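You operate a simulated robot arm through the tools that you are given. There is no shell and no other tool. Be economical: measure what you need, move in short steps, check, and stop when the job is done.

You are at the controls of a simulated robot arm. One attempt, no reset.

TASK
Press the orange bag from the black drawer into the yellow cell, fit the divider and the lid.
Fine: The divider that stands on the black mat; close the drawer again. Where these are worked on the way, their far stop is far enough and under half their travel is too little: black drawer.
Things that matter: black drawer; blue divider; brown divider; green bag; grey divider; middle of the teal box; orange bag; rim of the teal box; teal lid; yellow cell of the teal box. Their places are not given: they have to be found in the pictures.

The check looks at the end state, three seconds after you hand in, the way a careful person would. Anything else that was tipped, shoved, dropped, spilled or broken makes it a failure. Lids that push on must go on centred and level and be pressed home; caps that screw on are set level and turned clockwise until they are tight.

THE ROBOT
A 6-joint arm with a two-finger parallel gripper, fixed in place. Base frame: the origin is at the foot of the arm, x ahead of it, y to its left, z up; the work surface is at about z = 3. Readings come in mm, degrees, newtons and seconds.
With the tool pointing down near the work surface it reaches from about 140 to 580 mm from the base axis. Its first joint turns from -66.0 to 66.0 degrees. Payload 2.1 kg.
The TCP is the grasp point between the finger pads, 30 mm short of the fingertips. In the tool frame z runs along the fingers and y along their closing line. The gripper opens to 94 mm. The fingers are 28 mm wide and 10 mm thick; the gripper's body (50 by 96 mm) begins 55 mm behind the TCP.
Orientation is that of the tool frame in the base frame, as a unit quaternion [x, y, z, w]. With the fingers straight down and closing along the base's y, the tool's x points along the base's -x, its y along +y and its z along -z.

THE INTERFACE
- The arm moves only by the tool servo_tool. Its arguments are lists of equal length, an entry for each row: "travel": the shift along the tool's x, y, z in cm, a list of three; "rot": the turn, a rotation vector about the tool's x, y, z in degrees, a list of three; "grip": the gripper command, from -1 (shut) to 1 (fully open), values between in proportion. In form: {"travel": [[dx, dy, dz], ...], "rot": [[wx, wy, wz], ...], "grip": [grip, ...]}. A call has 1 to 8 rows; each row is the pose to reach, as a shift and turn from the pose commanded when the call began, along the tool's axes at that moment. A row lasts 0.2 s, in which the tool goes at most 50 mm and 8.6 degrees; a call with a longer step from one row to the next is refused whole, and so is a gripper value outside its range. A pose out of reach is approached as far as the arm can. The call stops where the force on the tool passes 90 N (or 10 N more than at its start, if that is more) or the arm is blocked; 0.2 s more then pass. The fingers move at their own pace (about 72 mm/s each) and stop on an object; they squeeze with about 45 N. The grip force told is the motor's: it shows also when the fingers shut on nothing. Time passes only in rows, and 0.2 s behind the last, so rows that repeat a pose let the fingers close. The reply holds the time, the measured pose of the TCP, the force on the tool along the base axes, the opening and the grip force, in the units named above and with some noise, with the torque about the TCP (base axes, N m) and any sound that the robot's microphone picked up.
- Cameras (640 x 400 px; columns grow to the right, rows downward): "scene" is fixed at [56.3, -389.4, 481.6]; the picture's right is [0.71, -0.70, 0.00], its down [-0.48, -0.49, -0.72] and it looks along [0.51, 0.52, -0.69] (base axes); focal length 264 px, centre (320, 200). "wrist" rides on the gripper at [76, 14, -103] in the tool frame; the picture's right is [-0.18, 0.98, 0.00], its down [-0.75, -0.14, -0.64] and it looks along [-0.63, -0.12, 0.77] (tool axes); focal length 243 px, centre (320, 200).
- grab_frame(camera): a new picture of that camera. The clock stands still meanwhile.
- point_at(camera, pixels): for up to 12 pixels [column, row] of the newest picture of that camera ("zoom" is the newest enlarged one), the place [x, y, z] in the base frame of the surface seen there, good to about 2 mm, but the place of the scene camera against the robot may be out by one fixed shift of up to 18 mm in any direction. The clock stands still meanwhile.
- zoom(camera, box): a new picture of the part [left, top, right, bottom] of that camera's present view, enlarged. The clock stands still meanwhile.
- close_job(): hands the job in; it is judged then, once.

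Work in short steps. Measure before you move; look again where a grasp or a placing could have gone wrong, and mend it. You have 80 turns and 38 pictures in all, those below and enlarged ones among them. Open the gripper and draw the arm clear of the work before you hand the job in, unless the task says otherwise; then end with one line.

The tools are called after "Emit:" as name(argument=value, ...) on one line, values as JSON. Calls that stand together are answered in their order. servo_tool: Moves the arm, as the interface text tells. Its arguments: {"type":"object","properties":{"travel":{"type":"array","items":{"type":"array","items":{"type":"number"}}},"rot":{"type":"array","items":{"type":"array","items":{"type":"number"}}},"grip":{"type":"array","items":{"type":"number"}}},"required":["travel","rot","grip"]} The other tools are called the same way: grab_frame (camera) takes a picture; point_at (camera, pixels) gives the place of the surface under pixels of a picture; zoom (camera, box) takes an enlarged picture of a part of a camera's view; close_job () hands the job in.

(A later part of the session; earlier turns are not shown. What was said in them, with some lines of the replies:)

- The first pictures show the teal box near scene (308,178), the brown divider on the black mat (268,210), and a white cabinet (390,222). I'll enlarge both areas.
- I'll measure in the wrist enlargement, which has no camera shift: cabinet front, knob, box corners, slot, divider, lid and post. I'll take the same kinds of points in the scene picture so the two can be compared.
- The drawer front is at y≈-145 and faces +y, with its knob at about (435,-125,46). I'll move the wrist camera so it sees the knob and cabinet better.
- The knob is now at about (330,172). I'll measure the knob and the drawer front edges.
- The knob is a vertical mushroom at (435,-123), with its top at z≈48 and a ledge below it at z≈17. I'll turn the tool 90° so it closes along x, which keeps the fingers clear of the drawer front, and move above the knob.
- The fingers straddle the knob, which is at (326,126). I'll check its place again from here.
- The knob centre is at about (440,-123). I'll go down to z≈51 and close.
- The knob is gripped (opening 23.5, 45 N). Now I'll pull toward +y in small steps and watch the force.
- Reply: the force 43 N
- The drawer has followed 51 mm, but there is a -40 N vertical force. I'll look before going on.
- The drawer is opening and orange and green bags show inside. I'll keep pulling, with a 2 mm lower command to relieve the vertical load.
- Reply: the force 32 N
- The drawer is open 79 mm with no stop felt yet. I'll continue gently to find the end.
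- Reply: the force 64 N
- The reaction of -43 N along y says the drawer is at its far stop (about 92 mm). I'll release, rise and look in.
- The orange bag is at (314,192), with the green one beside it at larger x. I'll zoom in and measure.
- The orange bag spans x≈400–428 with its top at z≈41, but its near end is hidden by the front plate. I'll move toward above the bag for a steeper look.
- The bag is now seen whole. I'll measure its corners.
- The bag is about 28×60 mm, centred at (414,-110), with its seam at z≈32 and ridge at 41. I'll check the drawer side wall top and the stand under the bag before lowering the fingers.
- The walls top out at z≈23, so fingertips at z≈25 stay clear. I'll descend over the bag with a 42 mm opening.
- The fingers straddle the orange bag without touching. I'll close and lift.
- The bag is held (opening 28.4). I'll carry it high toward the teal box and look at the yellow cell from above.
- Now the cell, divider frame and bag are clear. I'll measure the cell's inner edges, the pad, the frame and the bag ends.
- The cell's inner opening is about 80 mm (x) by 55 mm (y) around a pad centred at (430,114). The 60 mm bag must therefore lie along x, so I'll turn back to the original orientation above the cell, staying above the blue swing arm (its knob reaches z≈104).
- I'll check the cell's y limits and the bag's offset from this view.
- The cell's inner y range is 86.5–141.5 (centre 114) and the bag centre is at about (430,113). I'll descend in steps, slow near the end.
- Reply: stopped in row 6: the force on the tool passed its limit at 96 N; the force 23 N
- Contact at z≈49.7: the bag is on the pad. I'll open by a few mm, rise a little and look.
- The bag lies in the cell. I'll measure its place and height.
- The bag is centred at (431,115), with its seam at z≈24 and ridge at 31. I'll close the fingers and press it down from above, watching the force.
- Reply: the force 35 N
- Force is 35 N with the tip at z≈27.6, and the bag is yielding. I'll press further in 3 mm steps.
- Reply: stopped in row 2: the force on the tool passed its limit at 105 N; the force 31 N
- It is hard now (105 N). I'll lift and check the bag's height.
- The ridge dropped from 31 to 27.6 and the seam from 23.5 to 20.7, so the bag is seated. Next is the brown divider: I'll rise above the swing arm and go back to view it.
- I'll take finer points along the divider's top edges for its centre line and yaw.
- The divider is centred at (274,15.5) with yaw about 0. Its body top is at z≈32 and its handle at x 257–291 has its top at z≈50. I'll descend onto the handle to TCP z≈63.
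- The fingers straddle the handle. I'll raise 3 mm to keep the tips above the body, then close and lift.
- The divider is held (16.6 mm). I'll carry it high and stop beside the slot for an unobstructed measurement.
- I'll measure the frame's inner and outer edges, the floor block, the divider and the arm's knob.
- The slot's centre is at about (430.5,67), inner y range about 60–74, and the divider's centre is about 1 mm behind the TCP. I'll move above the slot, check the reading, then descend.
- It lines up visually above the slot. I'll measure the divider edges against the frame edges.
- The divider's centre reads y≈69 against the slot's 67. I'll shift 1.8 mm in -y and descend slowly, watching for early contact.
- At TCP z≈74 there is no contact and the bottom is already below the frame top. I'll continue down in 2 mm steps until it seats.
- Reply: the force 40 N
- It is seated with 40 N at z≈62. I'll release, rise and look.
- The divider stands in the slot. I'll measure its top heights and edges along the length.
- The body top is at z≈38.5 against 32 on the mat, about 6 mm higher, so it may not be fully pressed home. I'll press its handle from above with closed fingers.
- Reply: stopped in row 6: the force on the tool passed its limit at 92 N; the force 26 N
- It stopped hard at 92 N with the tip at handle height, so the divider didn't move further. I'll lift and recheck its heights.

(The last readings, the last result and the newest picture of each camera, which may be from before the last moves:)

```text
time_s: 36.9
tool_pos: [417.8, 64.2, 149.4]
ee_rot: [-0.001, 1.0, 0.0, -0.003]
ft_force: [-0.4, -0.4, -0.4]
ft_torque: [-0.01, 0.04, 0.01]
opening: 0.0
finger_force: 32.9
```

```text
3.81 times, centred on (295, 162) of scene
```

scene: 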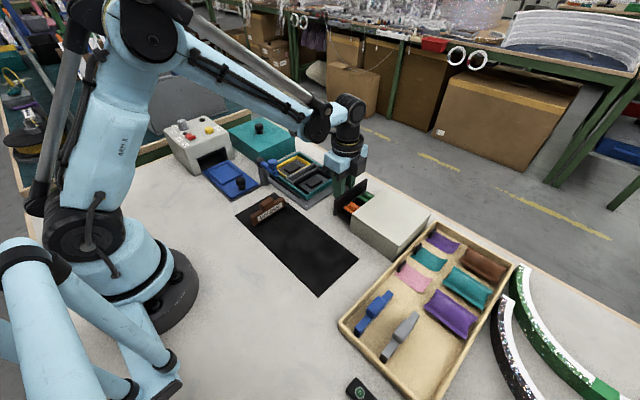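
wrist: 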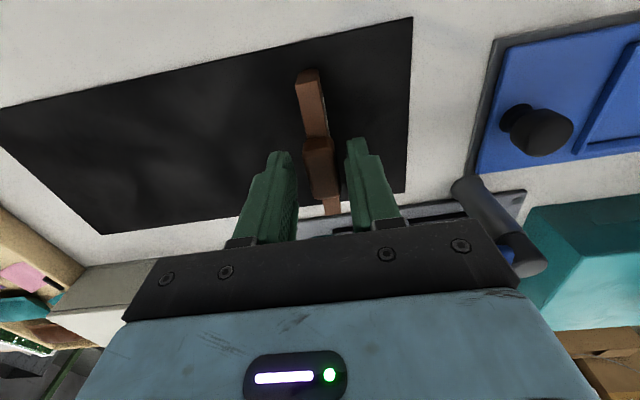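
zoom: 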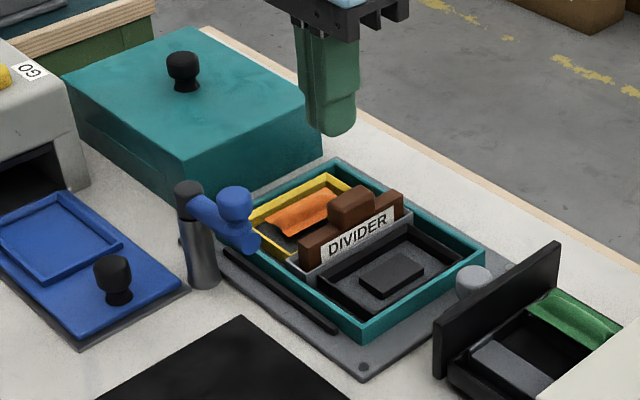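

The divider looks upright and level in the slot. I'll measure its height again and the box rim corners for the lid.

Emit:
point_at(camera="wrist", pixels=[[320, 83], [326, 118], [240, 67], [408, 28], [275, 175], [406, 150], [372, 105], [338, 26], [230, 44], [408, 3], [270, 182], [412, 157]])

```text
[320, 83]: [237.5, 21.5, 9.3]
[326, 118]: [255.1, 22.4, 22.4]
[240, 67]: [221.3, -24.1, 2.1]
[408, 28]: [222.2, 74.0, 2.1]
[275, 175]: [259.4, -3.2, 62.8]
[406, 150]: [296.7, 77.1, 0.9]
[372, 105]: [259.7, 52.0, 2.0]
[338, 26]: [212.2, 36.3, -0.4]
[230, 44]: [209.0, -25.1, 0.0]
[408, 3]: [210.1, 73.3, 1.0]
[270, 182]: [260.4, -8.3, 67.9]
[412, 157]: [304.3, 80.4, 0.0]
```

Those pixels belonged to an older wrist frame, but they show the mat at z≈2. The divider bottom therefore now sits at about 8, which is on the slot floor (~7), so it is home. Next I'll go up and look at the lid from above.

Emit:
servo_tool(travel=[[0, 0, -5], [0, 2, -9], [1.5, 6, -9], [3, 10, -9], [4.5, 14, -9], [5, 18, -9], [5, 18, -9]], rot=[[0, 0, 0], [0, 0, 0], [0, 0, 0], [0, 0, 0], [0, 0, 0], [0, 0, 0], [0, 0, 0]], grip=[-1, -1, 0, 0, 0, 0, 0])

Emit:
grab_frame(camera="wrist")

```text
time_s: 38.5
tool_pos: [370.5, 241.3, 237.8]
ee_rot: [0.0, 1.0, 0.001, -0.004]
ft_force: [-0.3, 0.0, 0.7]
ft_torque: [0.01, 0.01, 0.01]
opening: 46.9
finger_force: 0.0
```

```text
10 pictures are left
```

wrist: 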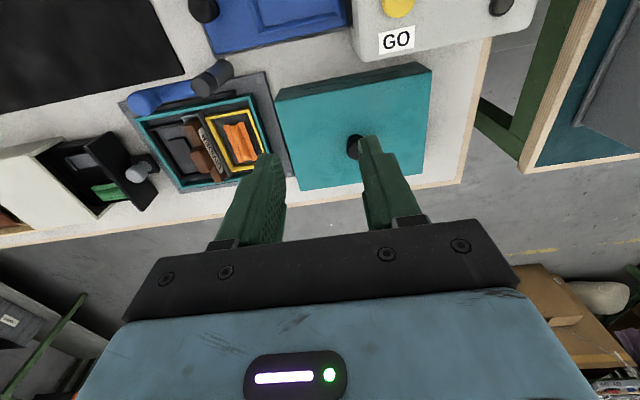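

The whole lid and the box are in view. I'll measure the lid's top corners and knob, and the box rim corners, in this frame.

Emit:
point_at(camera="wrist", pixels=[[278, 101], [430, 70], [302, 188], [422, 175], [353, 146], [358, 155], [350, 138], [277, 92], [427, 64], [360, 110], [345, 170], [400, 120]])

Emit:
point_at(camera="wrist", pixels=[[142, 119], [252, 95], [183, 190], [264, 150], [296, 180], [286, 150], [306, 188], [417, 182], [424, 150], [160, 98], [137, 117], [254, 97]])

```text
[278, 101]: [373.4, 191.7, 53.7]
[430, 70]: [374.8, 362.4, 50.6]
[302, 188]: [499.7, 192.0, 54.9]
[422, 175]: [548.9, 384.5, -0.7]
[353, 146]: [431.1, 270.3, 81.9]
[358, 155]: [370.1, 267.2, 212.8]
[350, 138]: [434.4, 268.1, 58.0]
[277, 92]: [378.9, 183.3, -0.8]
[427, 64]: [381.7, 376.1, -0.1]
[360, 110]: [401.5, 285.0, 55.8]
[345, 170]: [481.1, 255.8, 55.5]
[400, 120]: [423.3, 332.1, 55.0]
```

```text
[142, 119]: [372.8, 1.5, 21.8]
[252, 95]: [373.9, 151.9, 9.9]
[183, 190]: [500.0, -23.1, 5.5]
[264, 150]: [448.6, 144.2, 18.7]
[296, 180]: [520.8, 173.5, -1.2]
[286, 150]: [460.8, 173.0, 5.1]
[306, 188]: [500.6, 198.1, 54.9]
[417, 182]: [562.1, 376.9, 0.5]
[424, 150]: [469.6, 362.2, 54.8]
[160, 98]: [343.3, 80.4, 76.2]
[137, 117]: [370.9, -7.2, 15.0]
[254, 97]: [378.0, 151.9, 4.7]
```

The lid is about 128×171 mm, centred at (437,276), and slips over the box (118×161) with only a few mm clearance. I'll enlarge the box and the lid to get fine measurements.

Emit:
zoom(camera="wrist", box=[120, 65, 300, 205])

Emit:
point_at(camera="zoom", pixels=[[70, 185], [62, 190], [100, 260], [110, 255], [140, 310], [160, 342], [520, 270], [500, 200], [488, 150], [478, 110], [250, 145], [400, 120]])

```text
2.86 times, centred on (210, 135) of wrist
```

zoom: 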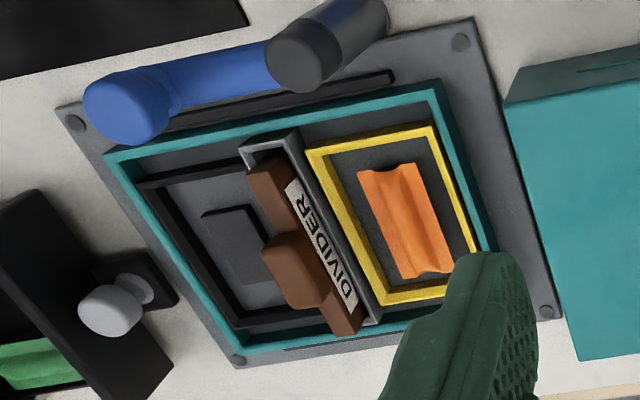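

```text
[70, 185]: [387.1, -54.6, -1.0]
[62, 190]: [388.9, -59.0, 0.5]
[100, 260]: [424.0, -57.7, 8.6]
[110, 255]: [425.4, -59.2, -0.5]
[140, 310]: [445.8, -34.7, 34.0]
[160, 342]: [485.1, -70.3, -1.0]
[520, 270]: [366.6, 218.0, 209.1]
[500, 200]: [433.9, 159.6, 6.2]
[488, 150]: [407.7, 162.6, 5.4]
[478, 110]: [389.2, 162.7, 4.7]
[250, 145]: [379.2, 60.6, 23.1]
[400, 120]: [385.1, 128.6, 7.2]
```

Now I'll sample the rim itself in this enlargement.

Emit:
point_at(camera="zoom", pixels=[[107, 155], [438, 84], [232, 348], [160, 245], [164, 243], [168, 241], [461, 170], [465, 168], [455, 172], [270, 119], [271, 123], [330, 336]])

Emit:
point_at(camera="zoom", pixels=[[157, 247], [172, 240], [451, 173], [447, 174], [469, 167], [475, 165], [270, 116], [300, 340], [300, 334], [300, 346], [390, 328], [190, 292]])

```text
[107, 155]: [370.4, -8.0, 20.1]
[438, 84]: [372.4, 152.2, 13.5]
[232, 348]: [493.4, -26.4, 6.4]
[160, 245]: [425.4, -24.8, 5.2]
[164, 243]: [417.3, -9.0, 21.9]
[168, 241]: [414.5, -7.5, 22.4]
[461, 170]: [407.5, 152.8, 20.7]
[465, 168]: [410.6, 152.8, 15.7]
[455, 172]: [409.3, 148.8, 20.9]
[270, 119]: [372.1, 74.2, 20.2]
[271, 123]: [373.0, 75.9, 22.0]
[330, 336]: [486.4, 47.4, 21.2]
```

```text
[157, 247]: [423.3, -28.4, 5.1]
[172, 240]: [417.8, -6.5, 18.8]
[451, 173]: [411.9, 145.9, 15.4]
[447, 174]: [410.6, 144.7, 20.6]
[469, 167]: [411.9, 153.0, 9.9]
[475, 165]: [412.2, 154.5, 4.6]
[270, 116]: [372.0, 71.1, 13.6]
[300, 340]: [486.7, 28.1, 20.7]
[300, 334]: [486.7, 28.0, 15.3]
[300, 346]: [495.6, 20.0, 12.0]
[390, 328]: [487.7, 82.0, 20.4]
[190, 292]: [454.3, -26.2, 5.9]
```

The box's outer rim is centred at about (430.8,71.5). Before the lid I'll close the drawer, since its knob sits near the lid's path. I'll bring the closed fingers to (440,0) above the black cell, on the +y side of the drawer knob.

Emit:
servo_tool(travel=[[-1, -4.8, 0], [-2.5, -9.6, 0], [-4, -14.4, 0], [-5.5, -19.2, 0], [-6.9, -24, 0], [-6.9, -24, 5], [-6.9, -24, 10], [-6.9, -24, 10]], rot=[[0, 0, 0], [0, 0, 0], [0, 0, 0], [0, 0, 0], [0, 0, 0], [0, 0, 0], [0, 0, 0], [0, 0, 0]], grip=[-1, -1, -1, -1, -1, -1, -1, -1])

Emit:
grab_frame(camera="wrist")

Emit:
point_at(camera="wrist", pixels=[[250, 140], [262, 140], [300, 150], [200, 150], [240, 125], [320, 120], [230, 160], [270, 160]])

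```text
refused: row 2 steps farther than a row can; nothing moved
```

```text
8 pictures are left
```

wrist: 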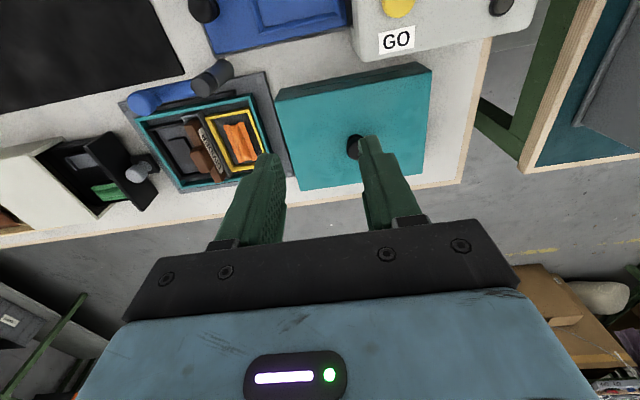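

```text
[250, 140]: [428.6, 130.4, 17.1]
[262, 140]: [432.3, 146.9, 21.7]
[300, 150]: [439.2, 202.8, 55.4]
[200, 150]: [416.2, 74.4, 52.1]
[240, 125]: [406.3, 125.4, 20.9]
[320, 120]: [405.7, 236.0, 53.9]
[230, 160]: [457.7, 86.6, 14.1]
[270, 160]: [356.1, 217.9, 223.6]
```

That move was refused because one row stepped too far, so I'll redo it with smaller steps.

Emit:
servo_tool(travel=[[-1.2, -4.5, 0], [-2.4, -9, 0], [-3.6, -13.5, 0], [-4.8, -18, 0], [-6, -22.5, 0], [-6.9, -24, 0], [-6.9, -24, 4.5], [-6.9, -24, 9]], rot=[[0, 0, 0], [0, 0, 0], [0, 0, 0], [0, 0, 0], [0, 0, 0], [0, 0, 0], [0, 0, 0], [0, 0, 0]], grip=[-1, -1, -1, -1, -1, -1, -1, -1])

Emit:
point_at(camera="wrist", pixels=[[130, 174], [142, 170], [151, 166], [110, 140], [145, 208]])

```text
time_s: 40.3
tool_pos: [439.8, 1.2, 145.7]
ee_rot: [-0.001, 1.0, 0.001, -0.003]
ft_force: [0.5, 0.6, -0.4]
ft_torque: [-0.01, -0.01, 0.03]
opening: 0.0
finger_force: 32.7
```

```text
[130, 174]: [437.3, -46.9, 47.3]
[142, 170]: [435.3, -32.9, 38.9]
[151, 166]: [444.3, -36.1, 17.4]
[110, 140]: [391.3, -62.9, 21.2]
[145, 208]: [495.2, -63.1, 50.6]
```

The drawer knob is now at about (438,-40). I'll lower at y≈0 to tips at z≈34, then push -y until contact.

Emit:
servo_tool(travel=[[0, 0, 4.5], [0, 0, 8.2], [0, -1, 8.2], [0, -2, 8.2], [0, -3, 8.2], [0, -4, 8.2], [0, -5, 8.2]], rot=[[0, 0, 0], [0, 0, 0], [0, 0, 0], [0, 0, 0], [0, 0, 0], [0, 0, 0], [0, 0, 0]], grip=[-1, -1, -1, -1, -1, -1, -1])

```text
time_s: 41.9
tool_pos: [435.9, -47.2, 62.9]
ee_rot: [-0.001, 1.0, 0.0, -0.003]
ft_force: [1.6, 2.6, 1.0]
ft_torque: [0.0, -0.02, 0.02]
opening: 0.0
finger_force: 32.6
```

A light push force means the drawer is moving. I'll continue toward closed, slower near the end.

Emit:
servo_tool(travel=[[0, -1.3, 0], [0, -2.6, 0], [0, -3.8, 0], [0, -4.6, 0], [0, -5.2, 0], [0, -5.6, 0], [0, -5.9, 0], [0, -6.2, 0]], rot=[[0, 0, 0], [0, 0, 0], [0, 0, 0], [0, 0, 0], [0, 0, 0], [0, 0, 0], [0, 0, 0], [0, 0, 0]], grip=[-1, -1, -1, -1, -1, -1, -1, -1])

```text
time_s: 43.7
tool_pos: [437.6, -105.2, 63.6]
ee_rot: [-0.003, 1.0, 0.004, -0.004]
ft_force: [-2.4, 20.3, -7.1]
ft_torque: [0.48, 0.08, 0.04]
opening: 0.1
finger_force: 33.2
```

There is 20 N at y≈-105, where closed is expected. I'll push a touch more to be sure, then back off and rise.

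Emit:
servo_tool(travel=[[0, -0.3, 0], [0, -0.5, 0], [0, 1.5, 0], [0, 1.5, -4], [0, 1.5, -7], [0, 1.5, -7]], rot=[[0, 0, 0], [0, 0, 0], [0, 0, 0], [0, 0, 0], [0, 0, 0], [0, 0, 0]], grip=[-1, -1, -1, -1, -1, -1])

Emit:
grab_frame(camera="scene")

Emit:
point_at(camera="scene", pixels=[[358, 200], [358, 198], [352, 204], [259, 126], [259, 124], [257, 128]])

```text
time_s: 45.1
tool_pos: [438.9, -94.3, 132.7]
ee_rot: [0.001, 1.0, 0.001, -0.004]
ft_force: [-0.1, 0.4, 0.3]
ft_torque: [0.01, 0.01, 0.0]
opening: 0.0
finger_force: 32.6
```

```text
7 pictures are left
```

scene: 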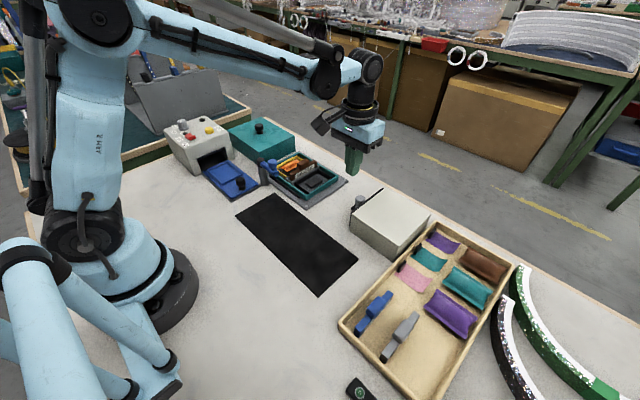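

```text
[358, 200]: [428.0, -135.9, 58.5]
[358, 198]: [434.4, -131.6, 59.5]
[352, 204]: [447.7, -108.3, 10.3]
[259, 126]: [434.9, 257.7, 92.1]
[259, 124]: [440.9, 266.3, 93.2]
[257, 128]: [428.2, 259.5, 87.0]
```

The drawer is closed: the knob's scene reading matches the first one. Now I'll travel high to the lid.

Emit:
servo_tool(travel=[[0, 2, -4], [0.5, 6.5, -5], [1, 11, -5], [1.5, 15.5, -5], [2, 20, -5], [2.5, 24.5, -5], [3, 29, -5], [3.5, 33, -5]], rot=[[0, 0, 0], [0, 0, 0], [0, 0, 0], [0, 0, 0], [0, 0, 0], [0, 0, 0], [0, 0, 0], [0, 0, 0]], grip=[-1, -1, -1, 0, 0.5, 0.5, 0.5, 0.5])

Emit:
servo_tool(travel=[[1, 2, 0.5], [2, 3, 1], [2, 3, 1]], rot=[[0, 0, 0], [0, 0, 0], [0, 0, 0]], grip=[0.5, 0.5, 0.5])

Emit:
grab_frame(camera="wrist")

```text
time_s: 46.9
tool_pos: [402.9, 236.5, 184.4]
ee_rot: [0.001, 1.0, 0.001, -0.003]
ft_force: [0.5, 0.2, 0.3]
ft_torque: [-0.01, 0.02, 0.0]
opening: 70.5
finger_force: 0.0
```

```text
time_s: 47.7
tool_pos: [383.2, 265.5, 174.6]
ee_rot: [0.0, 1.0, 0.001, -0.004]
ft_force: [0.1, 0.7, 0.6]
ft_torque: [0.03, -0.01, -0.01]
opening: 70.8
finger_force: 0.1
```

```text
6 pictures are left
```

wrist: 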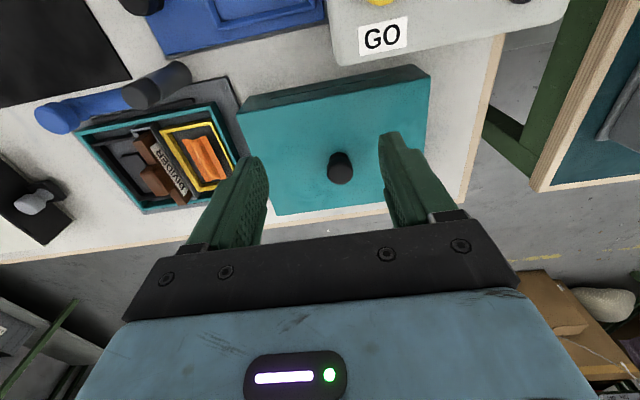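

Good view of the lid. I'll measure the knob edges and the lid's top corners and edges.

Emit:
point_at(camera="wrist", pixels=[[340, 176], [331, 172], [350, 172], [340, 164], [340, 182], [337, 156], [330, 160], [350, 160]])

Emit:
point_at(camera="wrist", pixels=[[240, 112], [427, 80], [274, 213], [245, 125], [428, 100], [300, 103], [390, 88], [300, 208], [350, 205], [270, 204], [335, 97], [380, 203]])

```text
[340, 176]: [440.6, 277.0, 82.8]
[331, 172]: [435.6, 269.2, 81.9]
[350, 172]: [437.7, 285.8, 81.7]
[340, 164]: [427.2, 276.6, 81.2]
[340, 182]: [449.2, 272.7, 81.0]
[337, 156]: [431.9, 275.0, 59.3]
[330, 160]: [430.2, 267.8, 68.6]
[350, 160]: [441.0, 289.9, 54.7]
```

```text
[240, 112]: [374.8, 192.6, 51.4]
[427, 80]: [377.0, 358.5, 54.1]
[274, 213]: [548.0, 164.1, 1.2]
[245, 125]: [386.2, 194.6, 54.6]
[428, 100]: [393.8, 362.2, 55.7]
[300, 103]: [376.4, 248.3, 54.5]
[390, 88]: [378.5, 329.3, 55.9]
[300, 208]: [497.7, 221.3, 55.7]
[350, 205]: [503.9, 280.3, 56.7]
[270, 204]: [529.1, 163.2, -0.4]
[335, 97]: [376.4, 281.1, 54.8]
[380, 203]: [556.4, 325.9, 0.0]
```

The knob is centred at about (438,277), top z≈82, with the lid centred there too and yaw about 0. I'll descend to TCP z≈89 around the knob and grip.

Emit:
servo_tool(travel=[[-3, 0.6, 2], [-5.5, 1.2, 4], [-5.5, 1.2, 8.5], [-5.5, 1.2, 8.5], [-5.5, 1.2, 8.5], [-5.5, 1.2, 8.5], [-5.5, 1.2, 8.5], [-5.5, 1.2, 8.5]], rot=[[0, 0, 0], [0, 0, 0], [0, 0, 0], [0, 0, 0], [0, 0, 0], [0, 0, 0], [0, 0, 0], [0, 0, 0]], grip=[0.5, 0.2, 0.0, 0, -1, -1, -1, -1])

```text
time_s: 49.5
tool_pos: [437.6, 274.3, 88.0]
ee_rot: [0.0, 1.0, 0.0, -0.003]
ft_force: [-0.4, -0.4, 0.2]
ft_torque: [-0.02, -0.02, 0.03]
opening: 24.7
finger_force: 44.9
```

The knob is gripped (24.7 mm). I'll lift 12 cm straight up.

Emit:
servo_tool(travel=[[0, 0, -1], [0, 0, -4], [0, 0, -8], [0, 0, -12], [0, 0, -12], [0, 0, -12]], rot=[[0, 0, 0], [0, 0, 0], [0, 0, 0], [0, 0, 0], [0, 0, 0], [0, 0, 0]], grip=[-1, -1, -1, -1, -1, -1])

```text
time_s: 50.9
tool_pos: [437.8, 276.5, 213.6]
ee_rot: [-0.001, 1.0, 0.001, -0.004]
ft_force: [0.7, 0.8, -1.2]
ft_torque: [0.01, 0.01, 0.0]
opening: 24.7
finger_force: 45.2
```

The lid is up and light. I'll carry it to above the box: y -20.5 cm, x -0.7 cm.

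Emit:
servo_tool(travel=[[0.1, -4, 0], [0.2, -8, 0], [0.4, -12, 0], [0.6, -16, 0], [0.7, -20.5, 0], [0.7, -20.5, 0], [0.7, -20.5, 0]], rot=[[0, 0, 0], [0, 0, 0], [0, 0, 0], [0, 0, 0], [0, 0, 0], [0, 0, 0], [0, 0, 0]], grip=[-1, -1, -1, -1, -1, -1, -1])

Emit:
grab_frame(camera="wrist")

```text
time_s: 52.5
tool_pos: [430.7, 72.6, 208.3]
ee_rot: [-0.001, 1.0, 0.001, -0.004]
ft_force: [-0.2, 0.5, -0.7]
ft_torque: [-0.02, 0.02, 0.03]
opening: 24.6
finger_force: 45.2
```

```text
5 pictures are left
```

wrist: 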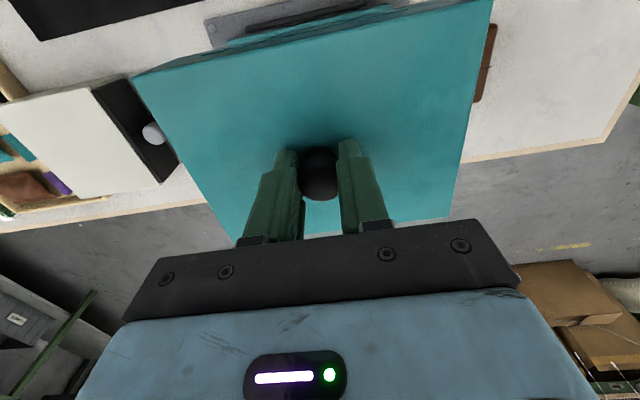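

The lid hangs level in the grip. A brown item shows at (485,65) near where the lid stood, so I'll measure it along with the lid's corners and yaw.

Emit:
point_at(camera="wrist", pixels=[[136, 78], [488, 3], [140, 80], [484, 20], [230, 60], [400, 22], [225, 225], [452, 214], [486, 60], [484, 90], [490, 30], [320, 195]])

Emit:
zoom(camera="scene", box=[190, 90, 370, 215])

```text
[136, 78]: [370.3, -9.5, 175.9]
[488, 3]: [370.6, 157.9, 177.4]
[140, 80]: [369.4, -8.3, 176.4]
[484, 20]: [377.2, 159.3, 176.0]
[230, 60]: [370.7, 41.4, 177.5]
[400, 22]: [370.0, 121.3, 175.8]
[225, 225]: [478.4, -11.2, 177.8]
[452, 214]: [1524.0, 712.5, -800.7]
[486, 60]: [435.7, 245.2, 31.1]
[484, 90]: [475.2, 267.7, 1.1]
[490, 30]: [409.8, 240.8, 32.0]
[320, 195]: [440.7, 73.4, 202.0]
```

```text
3.20 times, centred on (280, 152) of scene
```

zoom: 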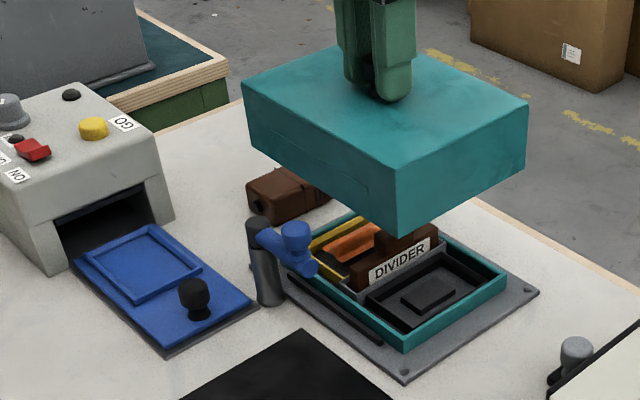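

The lid's edges read x 370 and y -10.5 to 159, about 2 mm too far in +y and 1–2 mm in +x relative to a box centred at (430.8,71.5). The brown piece stood under the lid and isn't part of the job. I'll correct the offset and lower until the lid is just above the rim.

Emit:
servo_tool(travel=[[0.12, -0.22, 0], [0.12, -0.22, 4], [0.12, -0.22, 7.5], [0.12, -0.22, 8.8], [0.12, -0.22, 8.8]], rot=[[0, 0, 0], [0, 0, 0], [0, 0, 0], [0, 0, 0], [0, 0, 0]], grip=[-1, -1, -1, -1, -1])

Emit:
zoom(camera="scene", box=[240, 120, 370, 210])

```text
time_s: 53.7
tool_pos: [430.3, 69.4, 121.8]
ee_rot: [-0.001, 1.0, 0.0, -0.004]
ft_force: [-0.8, -0.1, -1.5]
ft_torque: [-0.03, 0.01, 0.01]
opening: 24.6
finger_force: 45.4
```

```text
4.44 times, centred on (305, 165) of scene
```

zoom: 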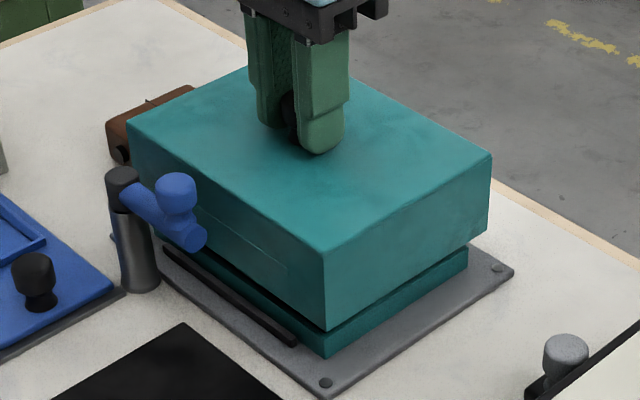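

The lid hovers just above the rim. I'll compare the lid's -x and -y faces with the box's own faces.

Emit:
point_at(camera="zoom", pixels=[[350, 300], [420, 255], [470, 230], [350, 333], [420, 290], [455, 270], [250, 250], [290, 285], [305, 300], [250, 293], [290, 322], [310, 335]])

```text
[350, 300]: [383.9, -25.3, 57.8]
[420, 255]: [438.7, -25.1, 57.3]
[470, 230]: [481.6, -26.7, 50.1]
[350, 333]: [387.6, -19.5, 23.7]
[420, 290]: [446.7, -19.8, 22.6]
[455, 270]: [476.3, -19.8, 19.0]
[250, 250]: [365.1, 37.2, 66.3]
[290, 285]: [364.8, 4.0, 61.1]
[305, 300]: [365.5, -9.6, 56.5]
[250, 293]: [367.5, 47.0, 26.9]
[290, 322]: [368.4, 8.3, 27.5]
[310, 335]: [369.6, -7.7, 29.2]
```

The lid overhangs by 5.7 mm on the -y side and 3.3 mm on the -x side, where about 4.2 is even. I'll shift +1.3 mm in y and -0.6 mm in x, then lower slowly.

Emit:
servo_tool(travel=[[0.06, 0.13, 0], [0.06, 0.13, 0.8], [0.06, 0.13, 1.2], [0.06, 0.13, 1.5], [0.06, 0.13, 1.8], [0.06, 0.13, 1.8]], rot=[[0, 0, 0], [0, 0, 0], [0, 0, 0], [0, 0, 0], [0, 0, 0], [0, 0, 0]], grip=[-1, -1, -1, -1, -1, -1])

```text
time_s: 55.1
tool_pos: [428.5, 71.1, 102.8]
ee_rot: [-0.001, 1.0, 0.0, -0.003]
ft_force: [0.1, -0.8, -0.9]
ft_torque: [0.01, -0.02, -0.03]
opening: 24.6
finger_force: 45.1
```

At TCP z≈103 the lid is already around the rim with no resistance. I'll keep lowering in small steps.

Emit:
servo_tool(travel=[[0, 0, 0.3], [0, 0, 0.6], [0, 0, 0.8], [0, 0, 1.0], [0, 0, 1.2], [0, 0, 1.4]], rot=[[0, 0, 0], [0, 0, 0], [0, 0, 0], [0, 0, 0], [0, 0, 0], [0, 0, 0]], grip=[-1, -1, -1, -1, -1, -1])

```text
time_s: 56.4
tool_pos: [429.6, 72.5, 93.4]
ee_rot: [-0.001, 1.0, 0.001, -0.005]
ft_force: [-1.1, 0.5, 20.0]
ft_torque: [-0.05, 0.0, -0.03]
opening: 24.7
finger_force: 45.2
stopped in row 6: the force on the tool passed its limit at 96 N (the readings are from after the stop); the commanded pose is now the measured one
```

Hard stop at z≈93 with 96 N, so the lid skirt is down at the base plate. I'll release and rise, then press once more on the knob top.

Emit:
servo_tool(travel=[[0, 0, 0], [0, 0, 0], [0, 0, 0], [0, 0, -4], [0, 0, -6], [0, 0, -6], [0, 0, -6], [0, 0, -6]], rot=[[0, 0, 0], [0, 0, 0], [0, 0, 0], [0, 0, 0], [0, 0, 0], [0, 0, 0], [0, 0, 0], [0, 0, 0]], grip=[-0.1, -0.1, -0.1, -0.1, -0.1, -1, -1, -1])

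Emit:
servo_tool(travel=[[0, 0, 2], [0, 0, 2.8], [0, 0, 3.2], [0, 0, 3.5], [0, 0, 3.8], [0, 0, 4.1]], rot=[[0, 0, 0], [0, 0, 0], [0, 0, 0], [0, 0, 0], [0, 0, 0], [0, 0, 0]], grip=[-1, -1, -1, -1, -1, -1])

```text
time_s: 58.2
tool_pos: [429.5, 74.6, 152.7]
ee_rot: [-0.001, 1.0, 0.001, -0.006]
ft_force: [-1.1, 0.0, -0.4]
ft_torque: [-0.02, -0.01, 0.0]
opening: 0.1
finger_force: 33.1
```

```text
time_s: 59.5
tool_pos: [427.3, 72.4, 118.9]
ee_rot: [-0.001, 1.0, 0.002, -0.006]
ft_force: [-0.7, 0.0, 24.7]
ft_torque: [0.0, -0.05, -0.01]
opening: 0.0
finger_force: 33.3
stopped in row 6: the force on the tool passed its limit at 106 N (the readings are from after the stop); the commanded pose is now the measured one
```

It is hard at knob-top height z≈89, which is the resting 82 plus the base plate's ~6. I'll retract upward and check with the scene camera.

Emit:
servo_tool(travel=[[0, 0, -4], [0, 0, -8.5], [0, 0, -12], [3, -3, -12], [3, -3, -12]], rot=[[0, 0, 0], [0, 0, 0], [0, 0, 0], [0, 0, 0], [0, 0, 0]], grip=[-1, -1, -1, 0, 0.5])

Emit:
zoom(camera="scene", box=[210, 110, 410, 235])

Emit:
point_at(camera="zoom", pixels=[[200, 115], [330, 225], [450, 160], [300, 85], [300, 150], [330, 245], [400, 215], [250, 200], [290, 240], [480, 232], [340, 280], [230, 145]])

```text
time_s: 60.7
tool_pos: [398.9, 37.0, 239.5]
ee_rot: [-0.001, 1.0, 0.002, -0.006]
ft_force: [-0.4, 0.2, 0.6]
ft_torque: [0.01, 0.05, 0.02]
opening: 70.5
finger_force: 0.0
```

```text
3.20 times, centred on (310, 172) of scene
```

zoom: 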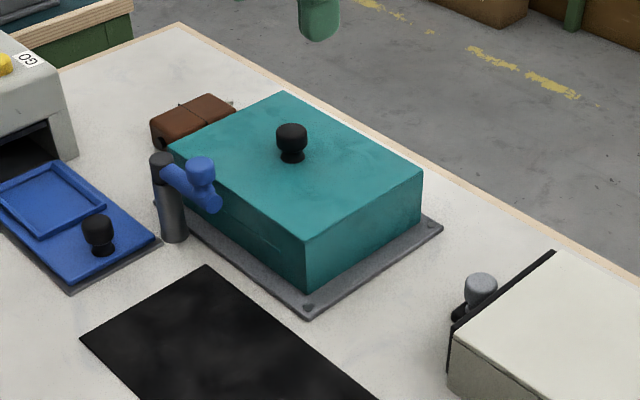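

```text
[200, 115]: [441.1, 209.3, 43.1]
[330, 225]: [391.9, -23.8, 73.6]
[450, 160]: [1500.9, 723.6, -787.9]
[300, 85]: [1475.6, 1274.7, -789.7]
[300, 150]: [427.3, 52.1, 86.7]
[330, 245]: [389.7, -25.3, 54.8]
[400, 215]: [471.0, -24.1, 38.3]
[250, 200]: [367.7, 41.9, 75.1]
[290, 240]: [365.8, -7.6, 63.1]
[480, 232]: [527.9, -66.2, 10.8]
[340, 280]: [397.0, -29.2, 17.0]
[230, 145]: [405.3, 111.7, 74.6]
```

The lid is level: its top reads z 74–75 at three corners in the scene frame. It sits flush on the base plate, the drawer is closed, and the arm is clear with the gripper open. I'll hand in.

Emit:
close_job()

```text
The job is handed in.
```

I pressed the orange bag into the yellow cell, seated the brown divider in its slot, pushed the teal lid on level until it stopped hard, and closed the black drawer; the job is handed in.
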